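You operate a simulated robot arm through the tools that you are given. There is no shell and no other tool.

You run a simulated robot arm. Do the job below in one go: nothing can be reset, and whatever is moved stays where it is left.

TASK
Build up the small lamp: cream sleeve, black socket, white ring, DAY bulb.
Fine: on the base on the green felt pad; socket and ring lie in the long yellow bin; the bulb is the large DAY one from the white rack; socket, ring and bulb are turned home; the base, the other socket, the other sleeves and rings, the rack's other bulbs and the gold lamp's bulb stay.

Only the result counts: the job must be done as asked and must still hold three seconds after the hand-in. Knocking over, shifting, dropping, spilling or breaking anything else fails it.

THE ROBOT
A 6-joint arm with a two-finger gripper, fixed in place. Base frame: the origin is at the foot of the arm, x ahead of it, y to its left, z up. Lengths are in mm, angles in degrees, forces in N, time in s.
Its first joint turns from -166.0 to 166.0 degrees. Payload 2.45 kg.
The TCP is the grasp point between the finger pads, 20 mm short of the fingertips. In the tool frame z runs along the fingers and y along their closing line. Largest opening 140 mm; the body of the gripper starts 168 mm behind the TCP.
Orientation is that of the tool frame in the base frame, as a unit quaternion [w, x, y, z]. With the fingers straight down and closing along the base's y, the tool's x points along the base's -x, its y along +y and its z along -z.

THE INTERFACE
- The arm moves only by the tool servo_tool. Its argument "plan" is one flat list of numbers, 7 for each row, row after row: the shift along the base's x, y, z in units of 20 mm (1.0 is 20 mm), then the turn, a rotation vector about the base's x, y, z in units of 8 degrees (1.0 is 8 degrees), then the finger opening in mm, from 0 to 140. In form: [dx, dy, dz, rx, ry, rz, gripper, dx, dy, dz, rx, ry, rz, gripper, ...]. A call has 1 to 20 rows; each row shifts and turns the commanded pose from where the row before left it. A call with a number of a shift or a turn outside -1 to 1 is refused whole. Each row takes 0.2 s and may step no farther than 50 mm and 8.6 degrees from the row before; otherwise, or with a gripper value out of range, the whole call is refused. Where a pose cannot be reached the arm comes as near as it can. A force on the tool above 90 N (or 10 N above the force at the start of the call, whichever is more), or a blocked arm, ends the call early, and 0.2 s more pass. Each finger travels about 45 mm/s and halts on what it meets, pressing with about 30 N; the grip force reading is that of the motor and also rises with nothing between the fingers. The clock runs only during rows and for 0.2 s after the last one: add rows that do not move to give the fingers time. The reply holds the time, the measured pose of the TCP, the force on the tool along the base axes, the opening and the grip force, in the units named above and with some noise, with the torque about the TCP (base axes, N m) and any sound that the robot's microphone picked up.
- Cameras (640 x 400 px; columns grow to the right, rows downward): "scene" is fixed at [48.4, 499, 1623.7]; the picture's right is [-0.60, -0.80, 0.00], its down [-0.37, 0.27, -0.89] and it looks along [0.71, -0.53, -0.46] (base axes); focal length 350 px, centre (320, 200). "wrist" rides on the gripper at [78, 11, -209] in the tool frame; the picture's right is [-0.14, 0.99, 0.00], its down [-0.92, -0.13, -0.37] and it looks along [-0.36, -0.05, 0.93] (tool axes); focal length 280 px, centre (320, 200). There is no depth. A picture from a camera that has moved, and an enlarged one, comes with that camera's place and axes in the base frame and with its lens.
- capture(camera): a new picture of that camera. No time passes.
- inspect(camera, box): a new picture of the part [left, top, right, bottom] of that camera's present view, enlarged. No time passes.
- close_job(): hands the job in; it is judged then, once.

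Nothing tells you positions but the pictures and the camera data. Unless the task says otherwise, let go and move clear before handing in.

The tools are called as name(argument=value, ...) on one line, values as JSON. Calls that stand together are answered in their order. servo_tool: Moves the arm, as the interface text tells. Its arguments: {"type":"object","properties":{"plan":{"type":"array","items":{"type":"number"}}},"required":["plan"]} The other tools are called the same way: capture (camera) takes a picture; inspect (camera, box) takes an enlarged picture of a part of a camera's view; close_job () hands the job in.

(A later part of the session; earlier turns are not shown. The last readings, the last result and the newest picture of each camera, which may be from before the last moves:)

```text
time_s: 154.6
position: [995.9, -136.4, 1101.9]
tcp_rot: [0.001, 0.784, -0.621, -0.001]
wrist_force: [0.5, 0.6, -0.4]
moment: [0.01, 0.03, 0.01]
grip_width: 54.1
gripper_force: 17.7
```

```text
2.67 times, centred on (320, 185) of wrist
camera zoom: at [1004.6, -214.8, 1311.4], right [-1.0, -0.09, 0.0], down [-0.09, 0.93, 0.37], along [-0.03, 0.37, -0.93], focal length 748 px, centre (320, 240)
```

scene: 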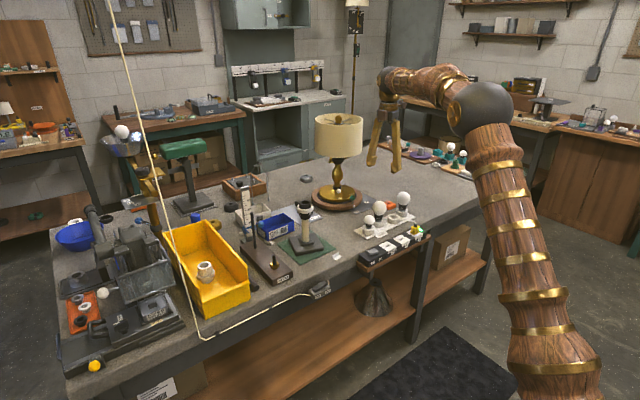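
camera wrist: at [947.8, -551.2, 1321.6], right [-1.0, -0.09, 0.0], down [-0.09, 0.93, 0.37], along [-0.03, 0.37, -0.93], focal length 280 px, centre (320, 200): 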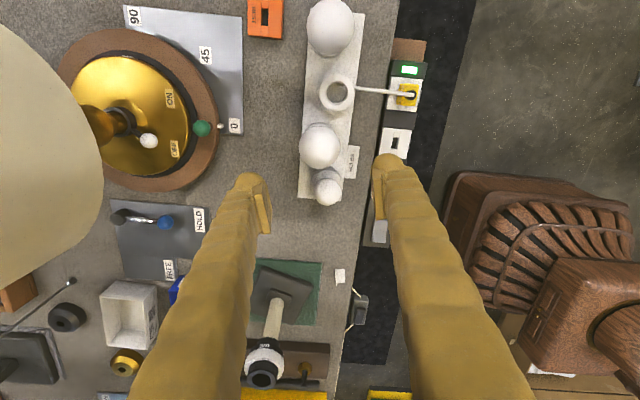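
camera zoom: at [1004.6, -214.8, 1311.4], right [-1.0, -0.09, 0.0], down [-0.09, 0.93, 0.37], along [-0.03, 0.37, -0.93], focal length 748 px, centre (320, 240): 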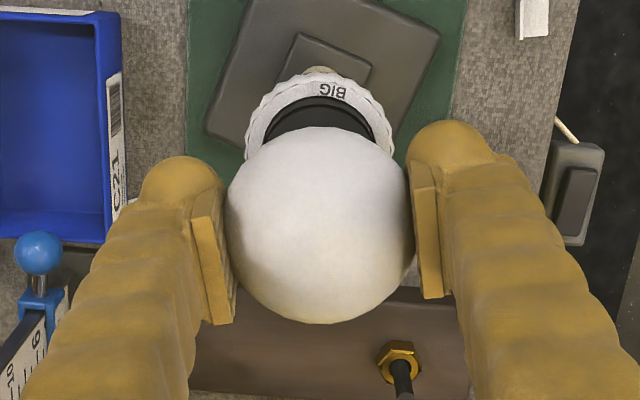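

servo_tool(plan=[0, 0, -0.15, 0, 0, 0, 34, 0, 0, -0.15, 0, 0, 0, 34, 0, 0, 0, 0, 0, 0, 34])

servo_tool(plan=[0, 0, -0.15, 0, 0, 0, 34, 0, 0, 0, 0, 0, 0, 34])

servo_tool(plan=[0, 0, -0.1, 0, 0, 0, 34, 0, 0, 0, 0, 0, 0, 34])

servo_tool(plan=[0, 0, -0.1, 0, 0, 0, 34, 0, 0, 0, 0, 0, 0, 34])

inspect(camera="scene", box=[290, 170, 320, 220])

```text
time_s: 155.4
position: [996.4, -136.0, 1095.7]
tcp_rot: [0.0, 0.783, -0.622, 0.0]
wrist_force: [-0.1, 0.1, 0.1]
moment: [-0.01, 0.0, -0.03]
grip_width: 53.7
gripper_force: 18.3
```

```text
time_s: 156.0
position: [996.8, -136.7, 1093.5]
tcp_rot: [0.0, 0.784, -0.621, -0.001]
wrist_force: [-0.1, 0.4, -0.8]
moment: [-0.04, -0.03, -0.02]
grip_width: 54.1
gripper_force: 17.7
```

```text
time_s: 156.6
position: [994.8, -135.3, 1091.2]
tcp_rot: [0.0, 0.784, -0.621, 0.001]
wrist_force: [0.4, 1.1, 0.4]
moment: [0.01, -0.02, -0.03]
grip_width: 53.8
gripper_force: 18.2
```

```text
time_s: 157.2
position: [996.6, -136.9, 1088.9]
tcp_rot: [0.0, 0.784, -0.621, -0.001]
wrist_force: [2.7, 6.0, 2.9]
moment: [0.38, -0.09, 0.0]
grip_width: 53.9
gripper_force: 18.2
```

```text
8.00 times, centred on (305, 195) of scene
camera zoom: at [48.4, 499.0, 1623.7], right [-0.6, -0.8, 0.0], down [-0.37, 0.27, -0.89], along [0.71, -0.53, -0.46], focal length 2804 px, centre (440, 240)
```

zoom: 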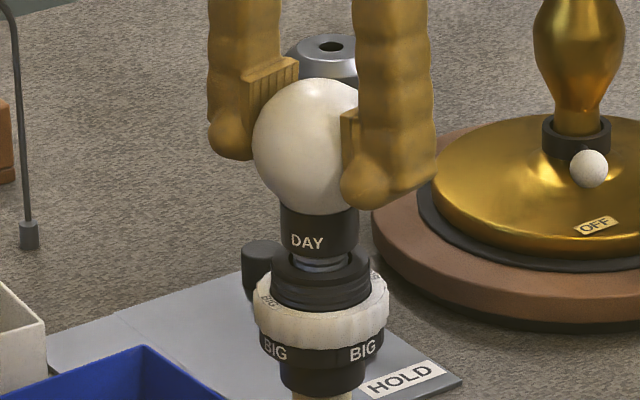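

It made first contact with a small +y push. I'll centre, press gently, and begin turning clockwise.

servo_tool(plan=[0.015, 0.03, 0, 0, 0, 0, 34, 0, 0, 0, 0, 0, 0, 34])

servo_tool(plan=[0, 0, -0.04, 0, 0, 0, 34, 0, 0, 0, 0, 0, 0, 34])

```text
time_s: 157.8
position: [996.9, -136.5, 1088.7]
tcp_rot: [0.0, 0.784, -0.621, 0.0]
wrist_force: [-0.3, 0.2, -0.4]
moment: [-0.21, 0.05, 0.0]
grip_width: 53.8
gripper_force: 18.0
```

```text
time_s: 158.4
position: [996.0, -137.1, 1088.6]
tcp_rot: [0.0, 0.784, -0.621, -0.001]
wrist_force: [-3.5, -0.1, 9.1]
moment: [0.03, 0.14, -0.02]
grip_width: 53.6
gripper_force: 18.0
```

servo_tool(plan=[-0.01, 0, -0.01, 0, 0, -1, 34, 0, 0, -0.01, 0, 0, -1, 34, 0, 0, -0.01, 0, 0, -1, 34, 0, 0, -0.01, 0, 0, -1, 34])

inspect(camera="scene", box=[290, 170, 320, 220])

```text
time_s: 159.4
position: [995.6, -135.9, 1087.5]
tcp_rot: [0.0, -0.582, 0.813, 0.0]
wrist_force: [1.0, -0.9, 11.5]
moment: [-0.13, 0.01, 0.0]
grip_width: 53.8
gripper_force: 18.0
```

```text
8.00 times, centred on (305, 195) of scene
camera zoom: at [48.4, 499.0, 1623.7], right [-0.6, -0.8, 0.0], down [-0.37, 0.27, -0.89], along [0.71, -0.53, -0.46], focal length 2804 px, centre (440, 240)
```

zoom: 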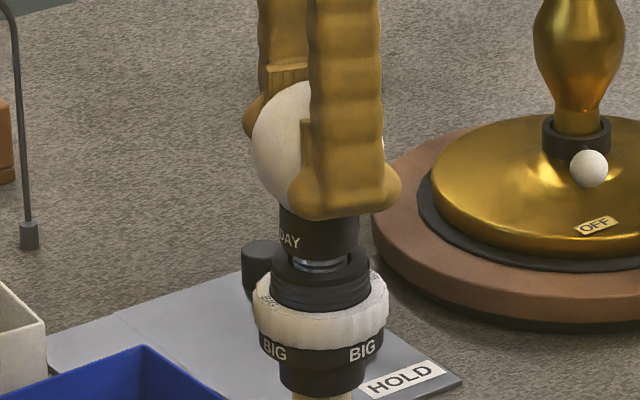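

servo_tool(plan=[0, 0, -0.009, 0, 0, -1, 34, 0, 0, -0.009, 0, 0, -1, 34, 0, 0, -0.009, 0, 0, -1, 34, 0, 0, -0.009, 0, 0, -1, 34, 0, 0, -0.009, 0, 0, -1, 34, 0, 0, -0.009, 0, 0, -1, 34])

inspect(camera="scene", box=[290, 170, 320, 220])

inspect(camera="scene", box=[280, 210, 335, 265])

```text
time_s: 160.8
position: [995.6, -135.0, 1086.0]
tcp_rot: [0.0, -0.2, 0.98, 0.0]
wrist_force: [-4.3, -0.6, -2.1]
moment: [-0.1, 0.04, -0.01]
grip_width: 53.7
gripper_force: 18.5
```

```text
8.00 times, centred on (305, 195) of scene
camera zoom: at [48.4, 499.0, 1623.7], right [-0.6, -0.8, 0.0], down [-0.37, 0.27, -0.89], along [0.71, -0.53, -0.46], focal length 2804 px, centre (440, 240)
```

zoom: 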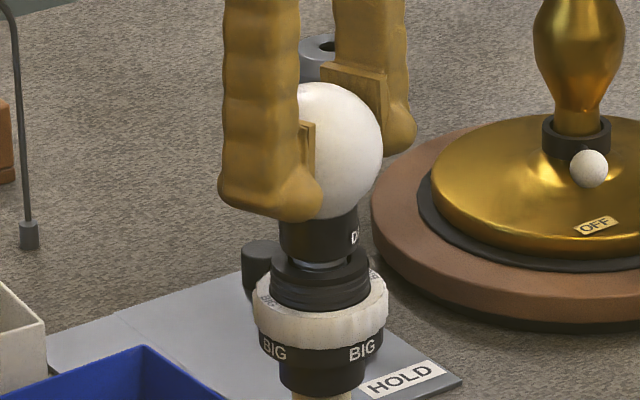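

```text
7.27 times, centred on (308, 238) of scene
camera zoom: at [48.4, 499.0, 1623.7], right [-0.6, -0.8, 0.0], down [-0.37, 0.27, -0.89], along [0.71, -0.53, -0.46], focal length 2549 px, centre (411, -73)
```

zoom: 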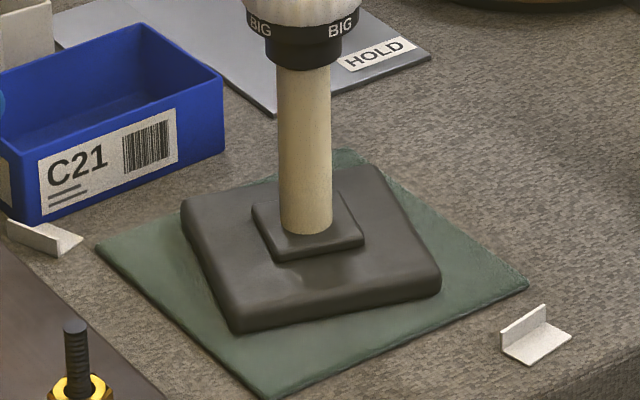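

The thread has caught. I'll keep a light downward press and continue turning.

servo_tool(plan=[-0.01, 0, -0.04, 0, 0, -1, 34, 0, 0, -0.012, 0, 0, -1, 34, 0, 0, -0.012, 0, 0, -1, 34, 0, 0, -0.012, 0, 0, -1, 34, 0, 0, -0.012, 0, 0, -1, 34, 0, 0, -0.012, 0, 0, -1, 34])

inspect(camera="scene", box=[290, 170, 320, 220])

```text
time_s: 162.2
position: [995.4, -135.7, 1084.8]
tcp_rot: [-0.001, 0.216, 0.976, 0.001]
wrist_force: [-4.2, 6.1, 7.5]
moment: [-0.02, -0.06, 0.02]
grip_width: 53.7
gripper_force: 17.8
```

```text
8.00 times, centred on (305, 195) of scene
camera zoom: at [48.4, 499.0, 1623.7], right [-0.6, -0.8, 0.0], down [-0.37, 0.27, -0.89], along [0.71, -0.53, -0.46], focal length 2804 px, centre (440, 240)
```

zoom: 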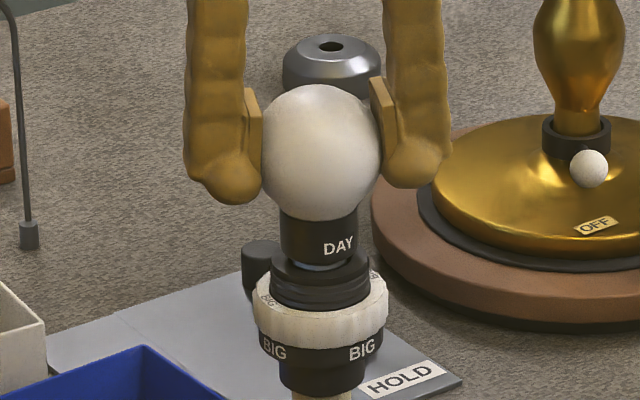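

servo_tool(plan=[-0.01, 0.015, -0.011, 0, 0, -1, 34, 0, 0, -0.011, 0, 0, -1, 34, 0, 0, -0.011, 0, 0, -1, 34, 0, 0, -0.011, 0, 0, -1, 34, 0, 0, -0.011, 0, 0, -1, 34, 0, 0, -0.011, 0, 0, -1, 34])

inspect(camera="scene", box=[290, 170, 320, 220])

```text
time_s: 163.6
position: [996.1, -135.9, 1083.6]
tcp_rot: [-0.001, 0.594, 0.804, 0.0]
wrist_force: [-0.7, 7.5, 8.4]
moment: [0.0, -0.03, 0.03]
grip_width: 53.6
gripper_force: 17.6
```

```text
8.00 times, centred on (305, 195) of scene
camera zoom: at [48.4, 499.0, 1623.7], right [-0.6, -0.8, 0.0], down [-0.37, 0.27, -0.89], along [0.71, -0.53, -0.46], focal length 2804 px, centre (440, 240)
```

zoom: 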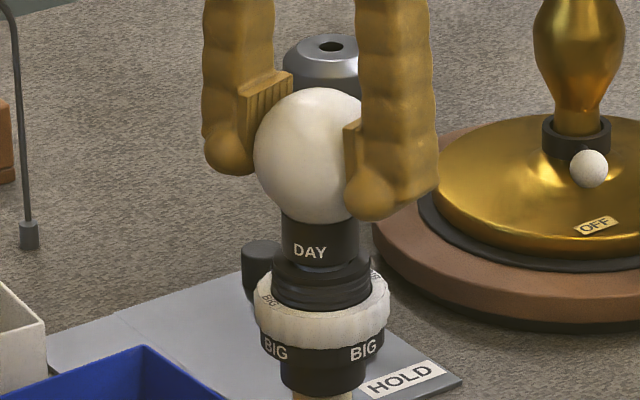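

servo_tool(plan=[0, 0.02, -0.011, 0, 0, -1, 34, 0, 0, -0.011, 0, 0, -1, 34, 0, 0, -0.011, 0, 0, -1, 34, 0, 0, -0.011, 0, 0, -1, 34, 0, 0, -0.011, 0, 0, -1, 34, 0, 0, -0.011, 0, 0, -1, 34])

inspect(camera="scene", box=[290, 170, 320, 220])

inspect(camera="scene", box=[280, 210, 335, 265])

```text
time_s: 165.0
position: [995.6, -135.3, 1081.8]
tcp_rot: [0.001, 0.87, 0.493, 0.0]
wrist_force: [-0.4, -6.8, 0.2]
moment: [-0.41, 0.24, 0.23]
grip_width: 53.8
gripper_force: 18.1
```

```text
8.00 times, centred on (305, 195) of scene
camera zoom: at [48.4, 499.0, 1623.7], right [-0.6, -0.8, 0.0], down [-0.37, 0.27, -0.89], along [0.71, -0.53, -0.46], focal length 2804 px, centre (440, 240)
```

zoom: 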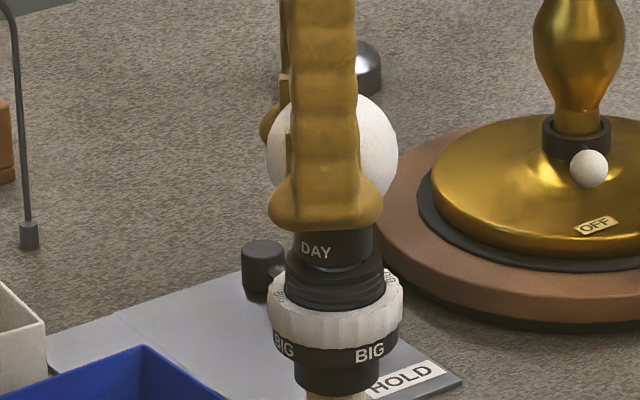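

```text
7.27 times, centred on (308, 238) of scene
camera zoom: at [48.4, 499.0, 1623.7], right [-0.6, -0.8, 0.0], down [-0.37, 0.27, -0.89], along [0.71, -0.53, -0.46], focal length 2549 px, centre (411, -73)
```

zoom: 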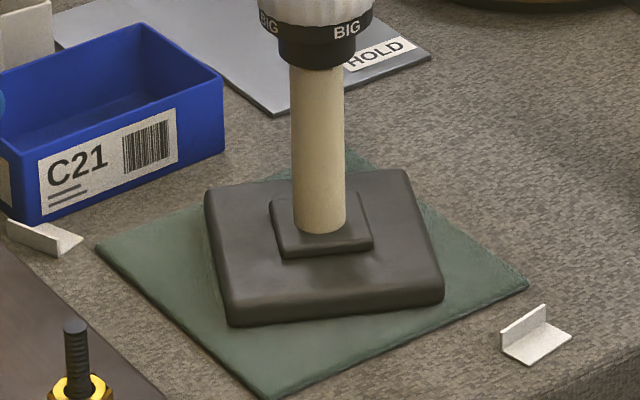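

The lamp has shifted sideways within my grip, so I'm stopping to see exactly what state it is in.

capture(camera="wrist")

inspect(camera="wrist", box=[240, 110, 400, 260])

inspect(camera="scene", box=[270, 150, 350, 270])

```text
taken
camera wrist: at [1046.5, -73.9, 1291.8], right [0.78, -0.63, 0.0], down [-0.58, -0.72, 0.37], along [-0.23, -0.29, -0.93], focal length 280 px, centre (320, 200)
```

wrist: 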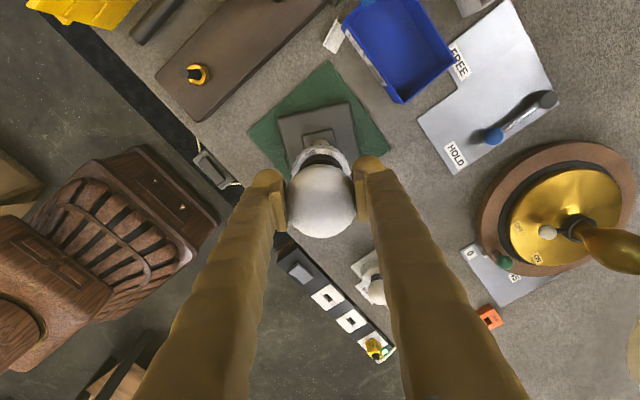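

```text
2.67 times, centred on (320, 185) of wrist
camera zoom: at [1046.5, -73.9, 1291.8], right [0.78, -0.63, 0.0], down [-0.58, -0.72, 0.37], along [-0.23, -0.29, -0.93], focal length 748 px, centre (320, 240)
```

zoom: 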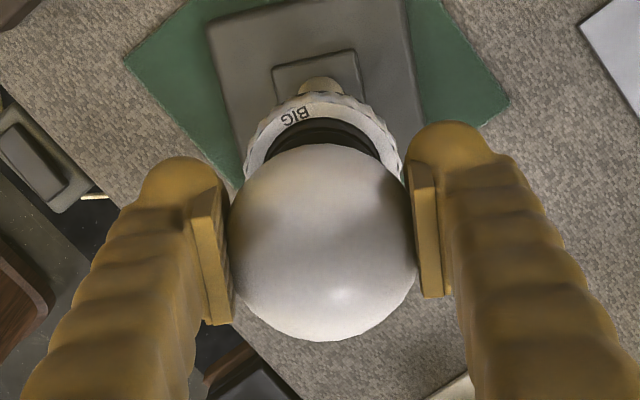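

```text
3.33 times, centred on (310, 210) of scene
camera zoom: at [48.4, 499.0, 1623.7], right [-0.6, -0.8, 0.0], down [-0.37, 0.27, -0.89], along [0.71, -0.53, -0.46], focal length 1168 px, centre (353, 167)
```

zoom: 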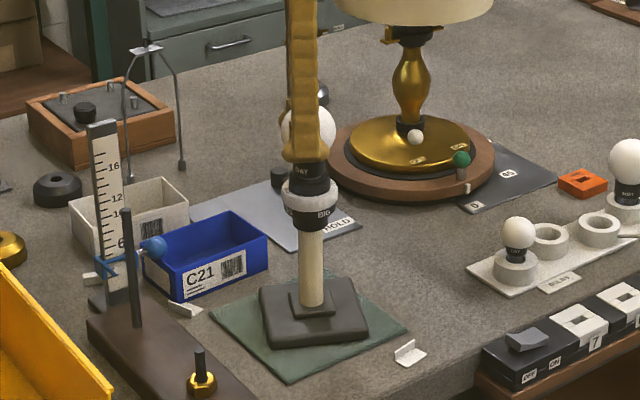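

inspect(camera="scene", box=[296, 190, 316, 215])

inspect(camera="scene", box=[280, 210, 335, 265])

```text
16.00 times, centred on (306, 202) of scene
camera zoom: at [48.4, 499.0, 1623.7], right [-0.6, -0.8, 0.0], down [-0.37, 0.27, -0.89], along [0.71, -0.53, -0.46], focal length 5608 px, centre (544, 160)
```

zoom: 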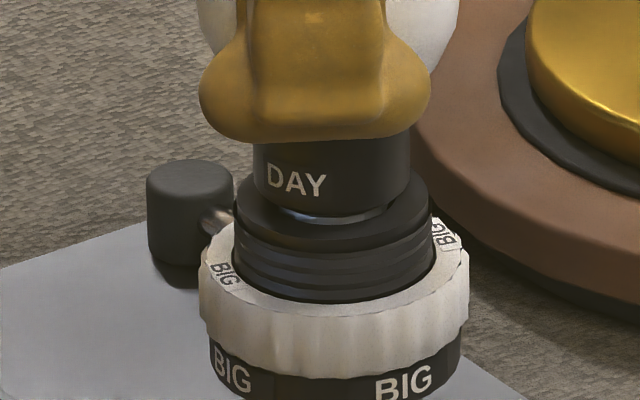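

```text
7.27 times, centred on (308, 238) of scene
camera zoom: at [48.4, 499.0, 1623.7], right [-0.6, -0.8, 0.0], down [-0.37, 0.27, -0.89], along [0.71, -0.53, -0.46], focal length 2549 px, centre (411, -73)
```

zoom: 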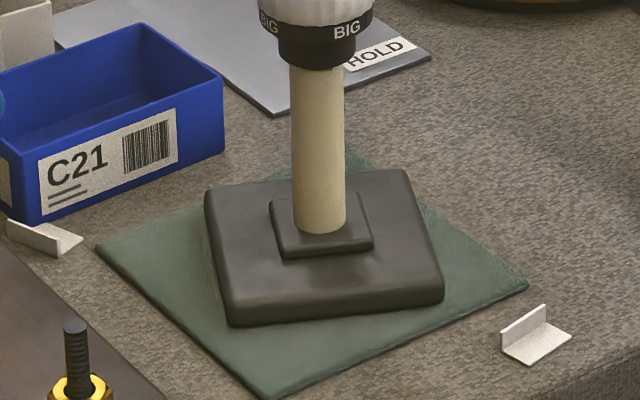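

The bulb appears to have stopped after roughly half a turn, like the socket and ring did. My grip then slipped around it and pushed the lamp a few mm. I'll release and examine.

servo_tool(plan=[0, 0, 0, 0, 0, 0, 60, 0, 0, 0, 0, 0, 0, 76, 0, 0, 0, 0, 0, 0, 90, 0, 0, 0, 0, 0, 0, 90])

inspect(camera="wrist", box=[240, 90, 400, 260])

inspect(camera="scene", box=[280, 160, 340, 270])

```text
time_s: 166.0
position: [995.4, -134.2, 1082.3]
tcp_rot: [0.0, 0.87, 0.493, 0.0]
wrist_force: [0.8, -0.5, -0.7]
moment: [0.0, -0.02, 0.02]
grip_width: 89.9
gripper_force: 0.1
```

```text
2.35 times, centred on (320, 175) of wrist
camera zoom: at [1046.5, -73.2, 1292.1], right [0.78, -0.63, 0.0], down [-0.58, -0.73, 0.37], along [-0.23, -0.29, -0.93], focal length 660 px, centre (320, 259)
```

zoom: 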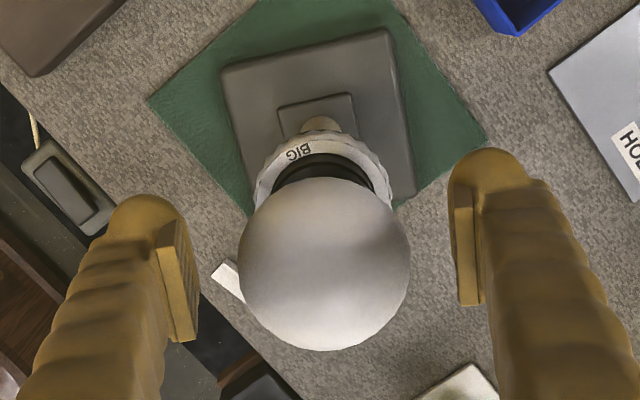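

```text
3.64 times, centred on (310, 215) of scene
camera zoom: at [48.4, 499.0, 1623.7], right [-0.6, -0.8, 0.0], down [-0.37, 0.27, -0.89], along [0.71, -0.53, -0.46], focal length 1275 px, centre (356, 146)
```

zoom: 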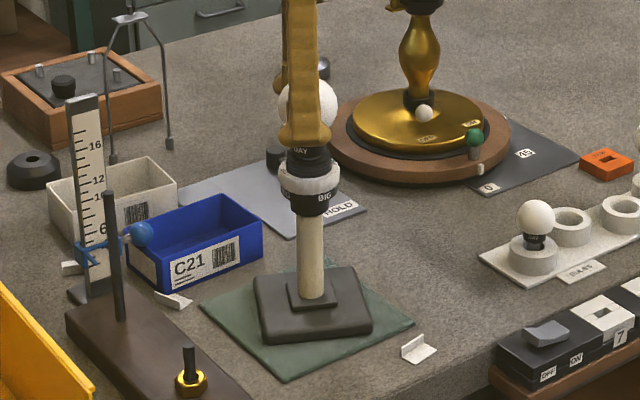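

The lamp is upright; the globe is about (-2,-5) mm from the tool axis. I'll recentre on the globe, regrip, and do a gentle torque check with downward press.

servo_tool(plan=[-0.105, -0.25, 0.15, 0, 0, 0, 84, 0, 0, 0, 0, 0, 0, 76, 0, 0, 0, 0, 0, 0, 66, 0, 0, 0, 0, 0, 0, 56, 0, 0, 0, 0, 0, 0, 40, 0, 0, 0, 0, 0, 0, 34])

inspect(camera="wrist", box=[240, 90, 400, 260])

inspect(camera="scene", box=[280, 210, 335, 265])

```text
time_s: 167.4
position: [993.2, -140.5, 1085.1]
tcp_rot: [0.0, 0.87, 0.493, 0.0]
wrist_force: [-4.3, 1.8, 0.7]
moment: [0.08, 0.12, -0.01]
grip_width: 54.0
gripper_force: 18.3
```

```text
2.35 times, centred on (320, 175) of wrist
camera zoom: at [1044.3, -78.2, 1295.2], right [0.78, -0.63, 0.0], down [-0.58, -0.73, 0.37], along [-0.23, -0.29, -0.93], focal length 660 px, centre (320, 259)
```

zoom: 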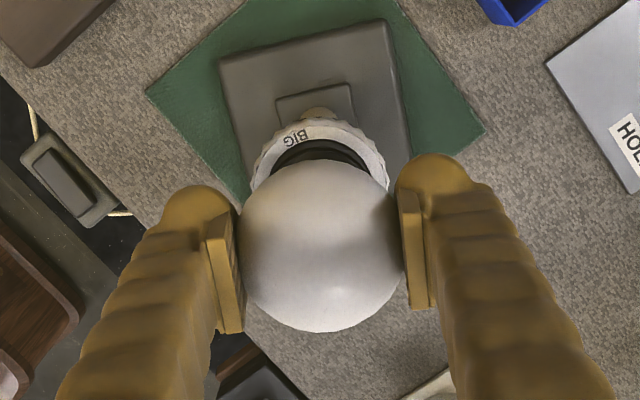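

```text
7.27 times, centred on (308, 238) of scene
camera zoom: at [48.4, 499.0, 1623.7], right [-0.6, -0.8, 0.0], down [-0.37, 0.27, -0.89], along [0.71, -0.53, -0.46], focal length 2549 px, centre (411, -73)
```

zoom: 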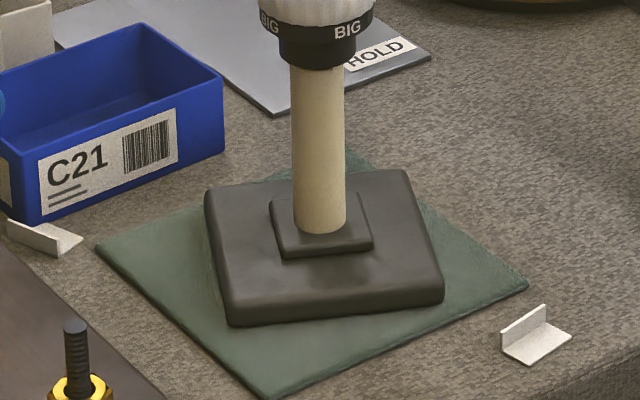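

servo_tool(plan=[-0.015, 0, -0.05, 0, 0, 0, 34, 0, 0, 0, 0, 0, -0.5, 34])

servo_tool(plan=[0, 0, 0, 0, 0, -0.7, 34])

inspect(camera="scene", box=[296, 190, 316, 215])

inspect(camera="scene", box=[280, 210, 335, 265])

```text
time_s: 168.0
position: [992.7, -140.6, 1084.4]
tcp_rot: [0.0, 0.886, 0.463, 0.0]
wrist_force: [-1.3, 1.9, 8.7]
moment: [0.1, 0.07, 0.63]
grip_width: 54.4
gripper_force: 17.7
```

```text
time_s: 168.4
position: [992.5, -140.3, 1084.0]
tcp_rot: [0.0, 0.908, 0.419, -0.001]
wrist_force: [-3.4, 0.9, 2.2]
moment: [-0.01, 0.01, 0.58]
grip_width: 55.6
gripper_force: 18.0
```

```text
16.00 times, centred on (306, 202) of scene
camera zoom: at [48.4, 499.0, 1623.7], right [-0.6, -0.8, 0.0], down [-0.37, 0.27, -0.89], along [0.71, -0.53, -0.46], focal length 5608 px, centre (544, 160)
```

zoom: 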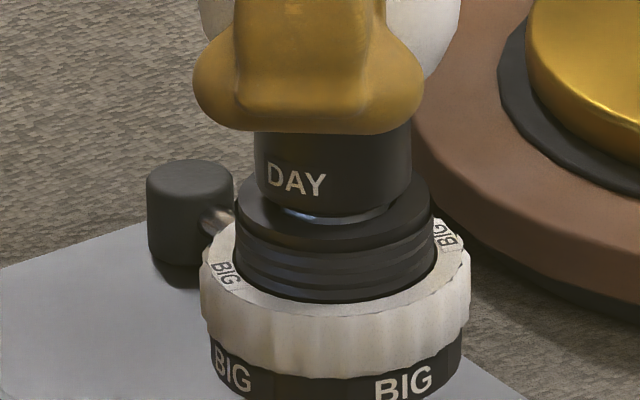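

```text
7.27 times, centred on (308, 238) of scene
camera zoom: at [48.4, 499.0, 1623.7], right [-0.6, -0.8, 0.0], down [-0.37, 0.27, -0.89], along [0.71, -0.53, -0.46], focal length 2549 px, centre (411, -73)
```

zoom: 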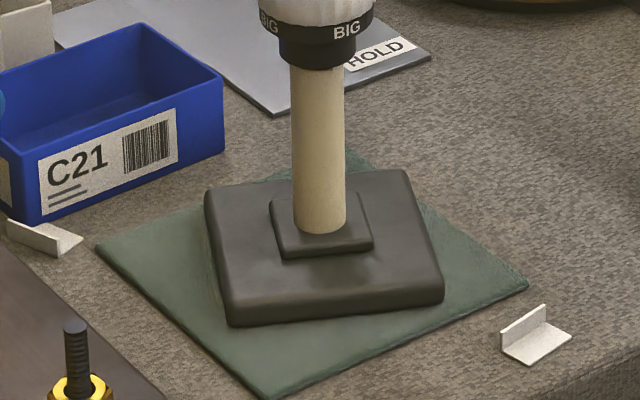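

The torque rose to 0.6 N·m with no bulb movement, so the bulb is home. Next I'll release, rise clear, and reorient with a tilt to grip the base plate and turn it back.

servo_tool(plan=[0, 0, 0, 0, 0, 0.1, 62, 0, 0, 0, 0, 0, 0, 80, 0, 0, 0, 0, 0, 0, 96, 0, 0, 0.5, 0, 0, 0, 110, 0, 0, 1, 0, 0, 0, 120, 0, 0, 1, 0, 0, 0, 130, 0, 0, 1, 0, 0, 0, 138, 0, 0, 1, 0, 0, 0, 138, 0, 0, 1, 0, 0, 0, 138, 0, 0, 1, 0, 0, 0, 138, 0, 0, 1, 0, 0, 0, 138, 0, 0, 0.5, 0, 0, 0, 138, 0, 0, 0, 0, 0, 0, 138])

capture(camera="scene")

inspect(camera="scene", box=[270, 160, 350, 270])

```text
time_s: 171.2
position: [993.5, -139.7, 1245.3]
tcp_rot: [0.0, 0.905, 0.426, 0.0]
wrist_force: [-0.3, 0.3, -0.7]
moment: [0.0, -0.02, -0.01]
grip_width: 137.9
gripper_force: 0.1
```

```text
taken
```

scene: 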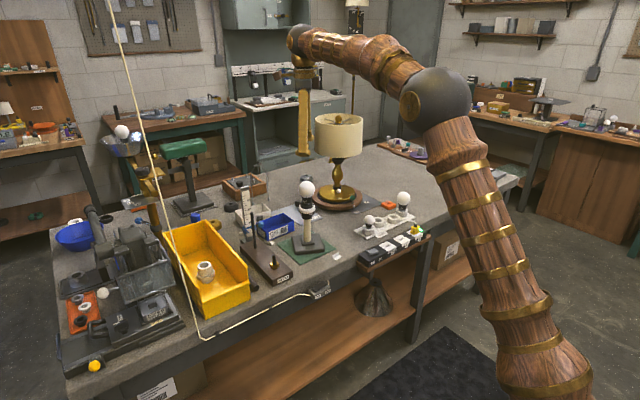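

```text
3.64 times, centred on (310, 215) of scene
camera zoom: at [48.4, 499.0, 1623.7], right [-0.6, -0.8, 0.0], down [-0.37, 0.27, -0.89], along [0.71, -0.53, -0.46], focal length 1275 px, centre (356, 146)
```

zoom: 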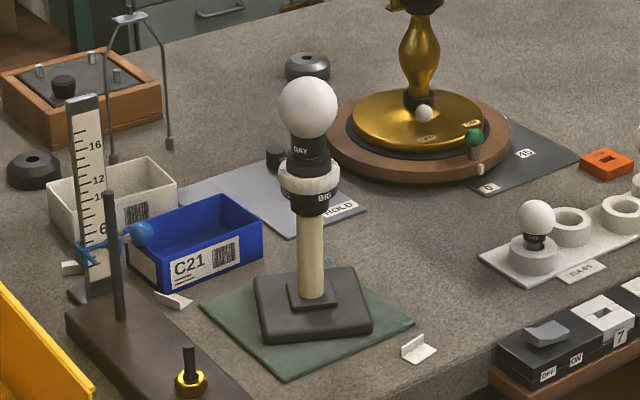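

The lamp is fully assembled and upright. I'll rotate the wrist to match the base's yaw and back off to measure the base accurately.

servo_tool(plan=[-0.4, 0.08, 0, 0, 0, 1, 138, -0.4, 0.08, 0, 0, 0, 1, 138, -0.4, 0.08, 0, 0, 0, 1, 138, -0.4, 0.08, 0, 0, 0, 1, 138, -0.4, 0.08, 0, 0, 0, 1, 138, -0.4, 0.08, 0, 0, 0, 1, 138, -0.4, 0.08, 0, 0, 0, 1, 138, -0.4, 0.08, 0, 0, 0, 1, 138, -0.4, 0.08, 0, 0, 0, 1, 138, -0.4, 0.08, 0, 0, 0, 1, 138, -0.4, 0.08, 0, 0, 0, 1, 138, -0.2, 0.08, 0, 0, 0, 1, 138, 0, 0, 0, 0, 0, 0.7, 138, 0, 0, 0, 0, 0, 0, 138])

capture(camera="wrist")

inspect(camera="wrist", box=[240, 90, 420, 240])

```text
time_s: 174.2
position: [900.8, -119.9, 1243.9]
tcp_rot: [0.0, 0.242, 0.97, 0.0]
wrist_force: [-0.5, -0.6, -0.1]
moment: [0.02, 0.0, 0.0]
grip_width: 138.1
gripper_force: 0.1
```

```text
taken
camera wrist: at [838.7, -74.0, 1453.8], right [0.59, 0.81, 0.0], down [0.75, -0.54, 0.37], along [0.3, -0.22, -0.93], focal length 280 px, centre (320, 200)
```

wrist: 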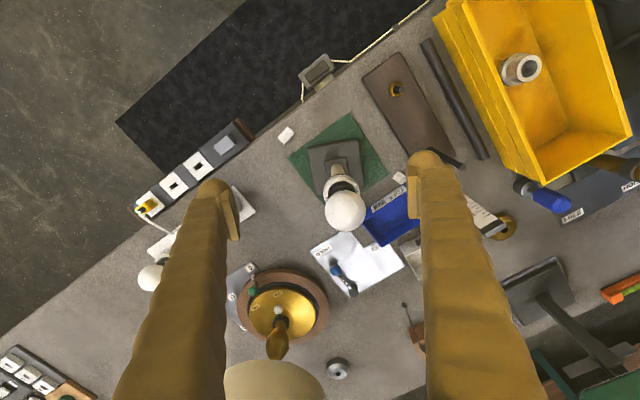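

```text
2.67 times, centred on (330, 165) of wrist
camera zoom: at [838.7, -74.0, 1453.8], right [0.59, 0.81, 0.0], down [0.75, -0.54, 0.37], along [0.3, -0.22, -0.93], focal length 748 px, centre (293, 293)
```

zoom: 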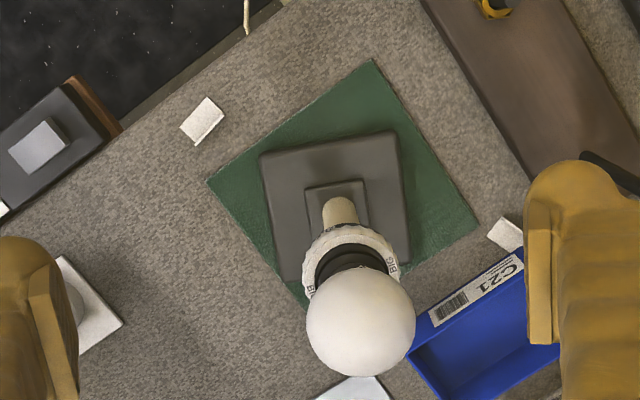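

The base is at about (993,-139), yawed -26.5°, and displaced only about 4 mm. I'll tilt the tool 20° away from the lamp, move above the near half of the base, and verify the view before descending.

servo_tool(plan=[0, 0, 0, 0, 0, 0.19, 138, 0, 0, 0, -0.372, -0.746, 0, 138, 0, 0, 0, -0.372, -0.746, 0, 138, 0, 0, 0, -0.372, -0.746, 0, 138, 0.9, -0.12, 0, 0, 0, 0, 138, 0.9, -0.12, 0, 0, 0, 0, 138, 0.9, -0.12, 0, 0, 0, 0, 138, 0.9, -0.1, 0, 0, 0, 0, 138, 0, 0, 0, 0, 0, 0, 138, 0, 0, 0, 0, 0, 0, 138])

capture(camera="wrist")

capture(camera="scene")

```text
time_s: 176.4
position: [971.7, -129.8, 1246.1]
tcp_rot: [0.169, 0.226, 0.959, -0.04]
wrist_force: [0.7, -0.8, 0.4]
moment: [-0.03, 0.02, -0.01]
grip_width: 138.1
gripper_force: 0.1
```

```text
taken
camera wrist: at [848.0, -56.2, 1415.3], right [0.56, 0.83, 0.05], down [0.6, -0.44, 0.66], along [0.57, -0.34, -0.75], focal length 280 px, centre (320, 200)
```

wrist: 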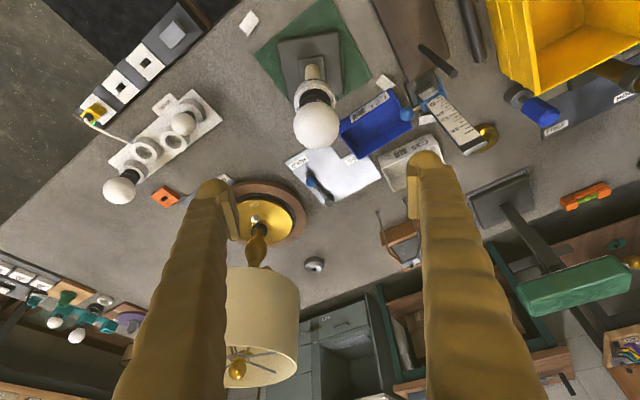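

```text
taken
```

scene: 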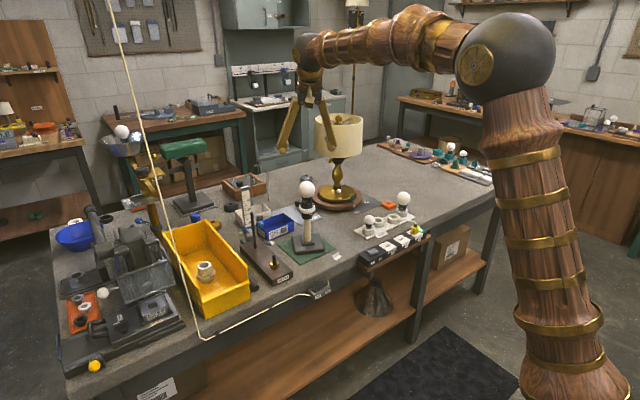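

The tilt and closing axis are right. I'll descend straight down with the fingers straddling the lamp, stopping above the base.

servo_tool(plan=[0, 0, -1, 0, 0, 0, 138, 0, 0, -1, 0, 0, 0, 138, 0, 0, -1, 0, 0, 0, 138, 0, 0, -1, 0, 0, 0, 138, 0, 0, -1, 0, 0, 0, 138, 0, 0, -1, 0, 0, 0, 138, 0, 0, 0, 0, 0, 0, 138])

capture(camera="wrist")

inspect(camera="scene", box=[240, 120, 360, 270])

```text
time_s: 178.0
position: [974.1, -129.9, 1124.9]
tcp_rot: [0.169, 0.226, 0.959, -0.04]
wrist_force: [0.0, 0.2, -0.6]
moment: [-0.01, 0.0, 0.01]
grip_width: 137.9
gripper_force: 0.0
```

```text
taken
camera wrist: at [849.9, -56.0, 1294.0], right [0.56, 0.83, 0.05], down [0.6, -0.44, 0.66], along [0.57, -0.34, -0.75], focal length 280 px, centre (320, 200)
```

wrist: 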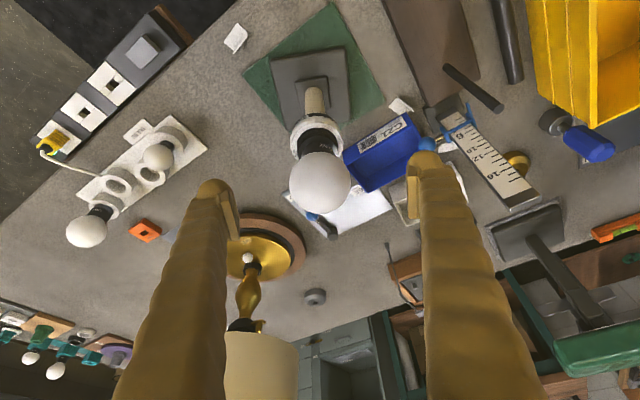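

```text
2.67 times, centred on (300, 195) of scene
camera zoom: at [48.4, 499.0, 1623.7], right [-0.6, -0.8, 0.0], down [-0.37, 0.27, -0.89], along [0.71, -0.53, -0.46], focal length 935 px, centre (373, 213)
```

zoom: 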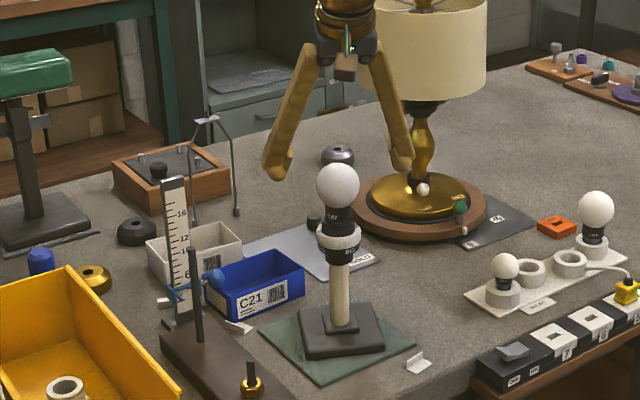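

servo_tool(plan=[0, 0, -1, 0, 0, 0, 138, 0, 0, -1, 0, 0, 0, 138, 0, 0, -1, 0, 0, 0, 138, 0, 0, -1, 0, 0, 0, 138, 0, 0, -1, 0, 0, 0, 138, 0, 0, -1, 0, 0, 0, 138, 0, 0, -1, 0, 0, 0, 138, 0, 0, -1, 0, 0, 0, 138, 0, 0, -1, 0, 0, 0, 138, 0, 0, 0, 0, 0, 0, 138])

capture(camera="wrist")

inspect(camera="scene", box=[250, 140, 350, 270])

```text
time_s: 180.2
position: [972.4, -128.3, 945.2]
tcp_rot: [0.169, 0.226, 0.958, -0.04]
wrist_force: [0.4, 0.6, -0.6]
moment: [0.0, 0.01, 0.01]
grip_width: 138.3
gripper_force: 0.0
```

```text
taken
camera wrist: at [849.3, -55.0, 1115.5], right [0.56, 0.83, 0.05], down [0.6, -0.44, 0.66], along [0.57, -0.34, -0.75], focal length 280 px, centre (320, 200)
```

wrist: 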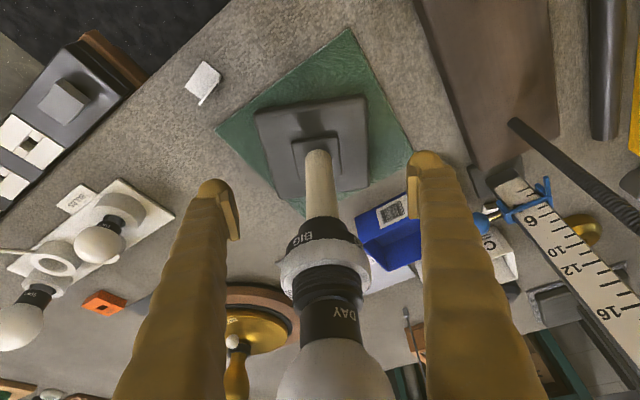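

```text
3.08 times, centred on (300, 205) of scene
camera zoom: at [48.4, 499.0, 1623.7], right [-0.6, -0.8, 0.0], down [-0.37, 0.27, -0.89], along [0.71, -0.53, -0.46], focal length 1078 px, centre (382, 185)
```

zoom: 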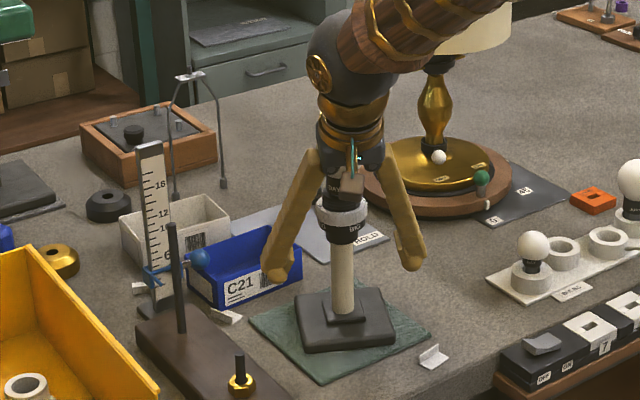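

Clearance looks good. I'll lower to just above plate height and check the alignment.

servo_tool(plan=[0, 0, -0.8, 0, 0, 0, 138, 0, 0, -0.8, 0, 0, 0, 138, 0, 0, -0.8, 0, 0, 0, 138, 0, 0, -0.6, 0, 0, 0, 138, 0, 0, 0, 0, 0, 0, 138])

capture(camera="wrist")

inspect(camera="wrist", box=[200, 60, 450, 260])

inspect(camera="scene", box=[260, 170, 340, 270])

```text
time_s: 181.4
position: [973.1, -129.2, 883.6]
tcp_rot: [0.169, 0.226, 0.959, -0.04]
wrist_force: [0.1, -1.2, 1.1]
moment: [-0.01, 0.02, 0.02]
grip_width: 137.8
gripper_force: 0.0
```

```text
taken
camera wrist: at [849.8, -54.6, 1054.2], right [0.56, 0.83, 0.05], down [0.6, -0.44, 0.66], along [0.57, -0.34, -0.75], focal length 280 px, centre (320, 200)
```

wrist: 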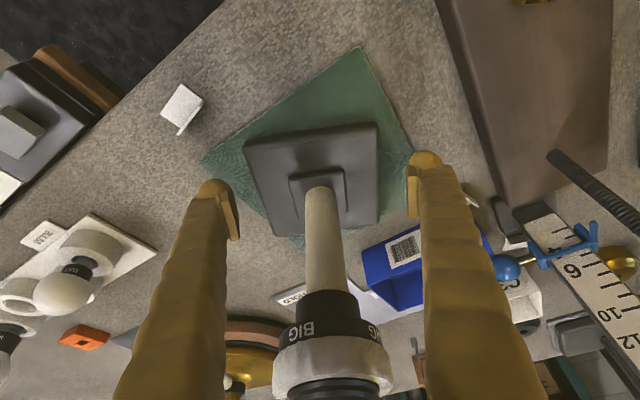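

```text
2.00 times, centred on (325, 160) of wrist
camera zoom: at [849.8, -54.6, 1054.2], right [0.56, 0.83, 0.05], down [0.6, -0.44, 0.66], along [0.57, -0.34, -0.75], focal length 561 px, centre (310, 280)
```

zoom: 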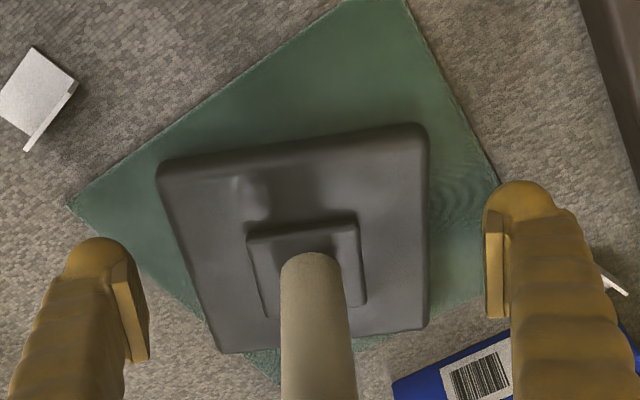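

```text
4.00 times, centred on (300, 220) of scene
camera zoom: at [48.4, 499.0, 1623.7], right [-0.6, -0.8, 0.0], down [-0.37, 0.27, -0.89], along [0.71, -0.53, -0.46], focal length 1402 px, centre (400, 120)
```

zoom: 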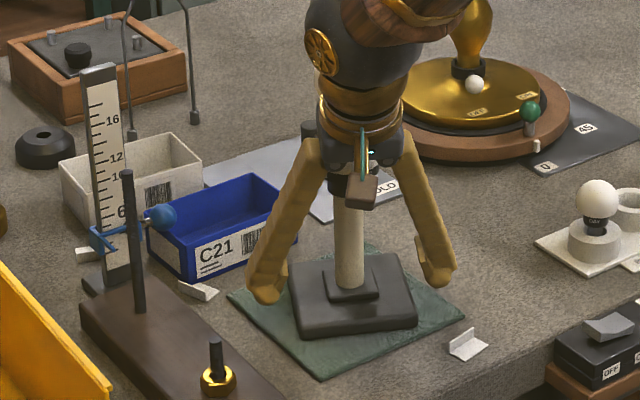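

The fingers straddle the plate, and closing here will also nudge the base about 2.5 mm back toward its original place. I'll lower around the plate edges.

servo_tool(plan=[0, 0, -0.6, 0, 0, 0, 138, 0, 0, -0.5, 0, 0, 0, 138, 0, 0, 0, 0, 0, 0, 138, 0, 0, 0, 0, 0, 0, 138])

inspect(camera="wrist", box=[200, 60, 450, 260])

inspect(camera="scene", box=[260, 170, 340, 270])

```text
time_s: 182.4
position: [973.6, -129.9, 862.3]
tcp_rot: [0.168, 0.226, 0.959, -0.04]
wrist_force: [0.7, 0.2, -0.3]
moment: [-0.02, -0.05, 0.02]
grip_width: 138.0
gripper_force: 0.2
```

```text
2.00 times, centred on (325, 160) of wrist
camera zoom: at [849.9, -55.6, 1031.8], right [0.56, 0.83, 0.05], down [0.6, -0.44, 0.66], along [0.57, -0.34, -0.75], focal length 561 px, centre (310, 280)
```

zoom: 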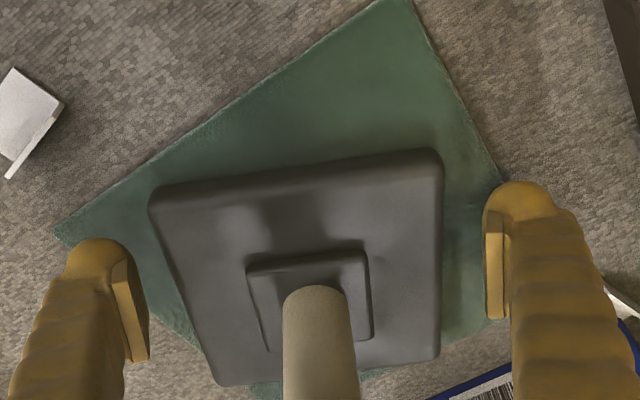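

```text
4.00 times, centred on (300, 220) of scene
camera zoom: at [48.4, 499.0, 1623.7], right [-0.6, -0.8, 0.0], down [-0.37, 0.27, -0.89], along [0.71, -0.53, -0.46], focal length 1402 px, centre (400, 120)
```

zoom: 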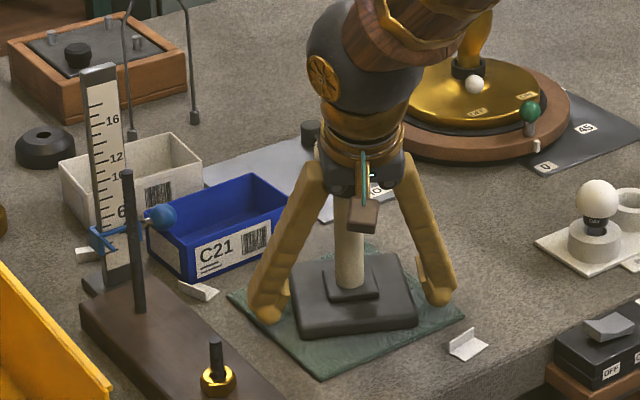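

No contact so far. I'll close gently on the plate's sides.

servo_tool(plan=[0, 0, 0, 0, 0, 0, 130, 0, 0, 0, 0, 0, 0, 122, 0, 0, 0, 0, 0, 0, 115, 0, 0, 0, 0, 0, 0, 110, 0, 0, 0, 0, 0, 0, 106])

servo_tool(plan=[0, 0, 0, 0, 0, 0, 100, 0, 0, 0, 0, 0, 0, 96, 0, 0, 0, 0, 0, 0, 96])

inspect(camera="wrist", box=[200, 60, 450, 260])

inspect(camera="scene", box=[260, 170, 340, 270])

```text
time_s: 183.6
position: [973.9, -130.4, 861.5]
tcp_rot: [0.169, 0.226, 0.958, -0.04]
wrist_force: [-5.4, -8.1, 2.4]
moment: [0.0, 0.15, -0.16]
grip_width: 114.4
gripper_force: 25.3
```

```text
time_s: 184.4
position: [973.1, -130.7, 862.1]
tcp_rot: [0.169, 0.226, 0.958, -0.04]
wrist_force: [-5.4, -6.9, 3.5]
moment: [-0.19, 0.12, -0.07]
grip_width: 114.0
gripper_force: 30.0
```

```text
2.00 times, centred on (325, 160) of wrist
camera zoom: at [849.9, -55.7, 1031.9], right [0.56, 0.83, 0.05], down [0.6, -0.44, 0.66], along [0.57, -0.34, -0.75], focal length 561 px, centre (310, 280)
```

zoom: 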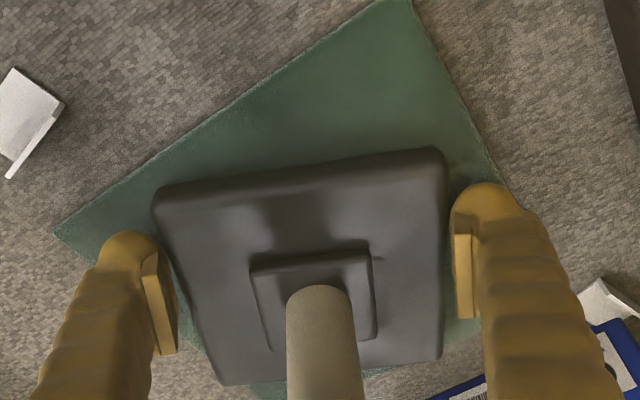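

```text
4.00 times, centred on (300, 220) of scene
camera zoom: at [48.4, 499.0, 1623.7], right [-0.6, -0.8, 0.0], down [-0.37, 0.27, -0.89], along [0.71, -0.53, -0.46], focal length 1402 px, centre (400, 120)
```

zoom: 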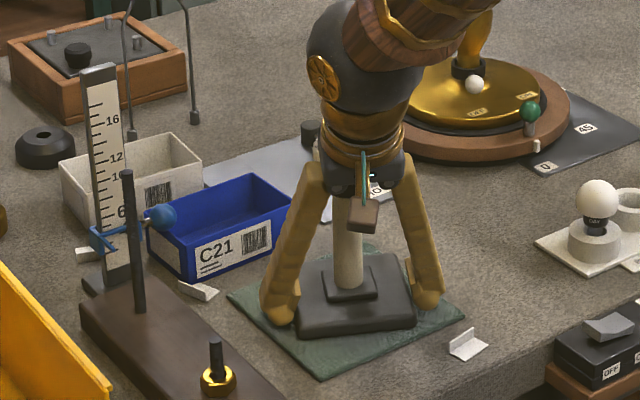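

The plate is gripped. I'll rotate it back counterclockwise slowly about the post, watching forces.

servo_tool(plan=[-0.015, -0.065, 0, 0, 0, 0.65, 96, -0.015, -0.065, 0, 0, 0, 0.65, 96])

inspect(camera="scene", box=[260, 170, 340, 270])

inspect(camera="wrist", box=[200, 60, 450, 260])

```text
time_s: 185.0
position: [972.5, -133.2, 861.1]
tcp_rot: [0.171, 0.138, 0.975, -0.025]
wrist_force: [-0.5, -3.2, -0.1]
moment: [-0.2, -0.15, -0.47]
grip_width: 114.0
gripper_force: 29.6
```

```text
4.00 times, centred on (300, 220) of scene
camera zoom: at [48.4, 499.0, 1623.7], right [-0.6, -0.8, 0.0], down [-0.37, 0.27, -0.89], along [0.71, -0.53, -0.46], focal length 1402 px, centre (400, 120)
```

zoom: 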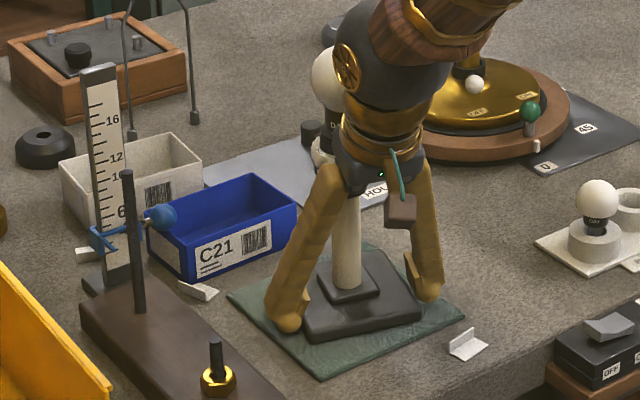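

```text
2.00 times, centred on (325, 160) of wrist
camera zoom: at [837.5, -81.8, 1032.0], right [0.4, 0.92, 0.05], down [0.68, -0.33, 0.66], along [0.62, -0.23, -0.75], focal length 561 px, centre (310, 280)
```

zoom: 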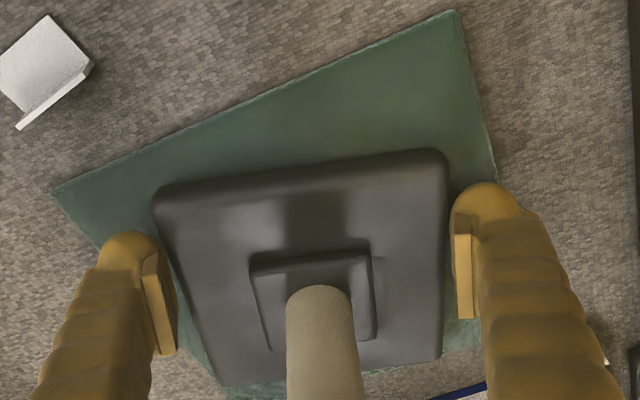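

The base is rotating cleanly with the gripper, so I'll continue.

servo_tool(plan=[-0.015, -0.065, 0, 0, 0, 0.65, 96, -0.015, -0.065, 0, 0, 0, 0.65, 96, -0.015, -0.065, 0, 0, 0, 0.6, 96, 0, 0, 0, 0, 0, 0, 96])

inspect(camera="scene", box=[260, 170, 340, 270])

inspect(camera="wrist", box=[200, 60, 450, 260])

```text
time_s: 186.0
position: [970.9, -137.7, 861.7]
tcp_rot: [0.173, 0.007, 0.985, -0.002]
wrist_force: [-1.4, -2.1, -0.1]
moment: [0.04, 0.02, -0.16]
grip_width: 114.5
gripper_force: 29.9
```

```text
4.00 times, centred on (300, 220) of scene
camera zoom: at [48.4, 499.0, 1623.7], right [-0.6, -0.8, 0.0], down [-0.37, 0.27, -0.89], along [0.71, -0.53, -0.46], focal length 1402 px, centre (400, 120)
```

zoom: 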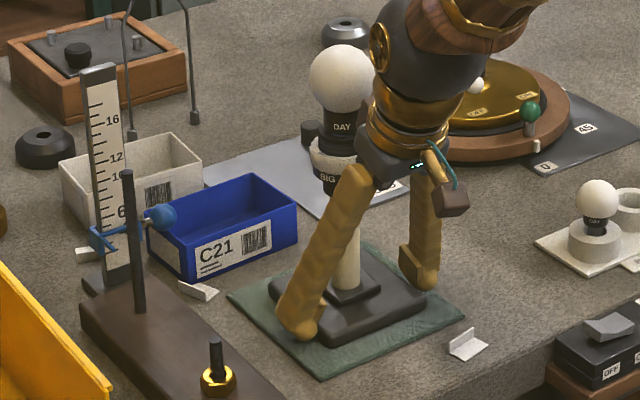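

```text
2.00 times, centred on (325, 160) of wrist
camera zoom: at [828.3, -123.5, 1032.0], right [0.14, 0.99, 0.05], down [0.74, -0.14, 0.66], along [0.66, -0.06, -0.75], focal length 561 px, centre (310, 280)
```

zoom: 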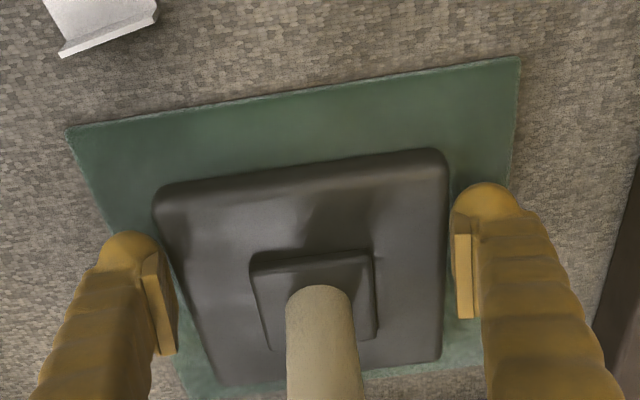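

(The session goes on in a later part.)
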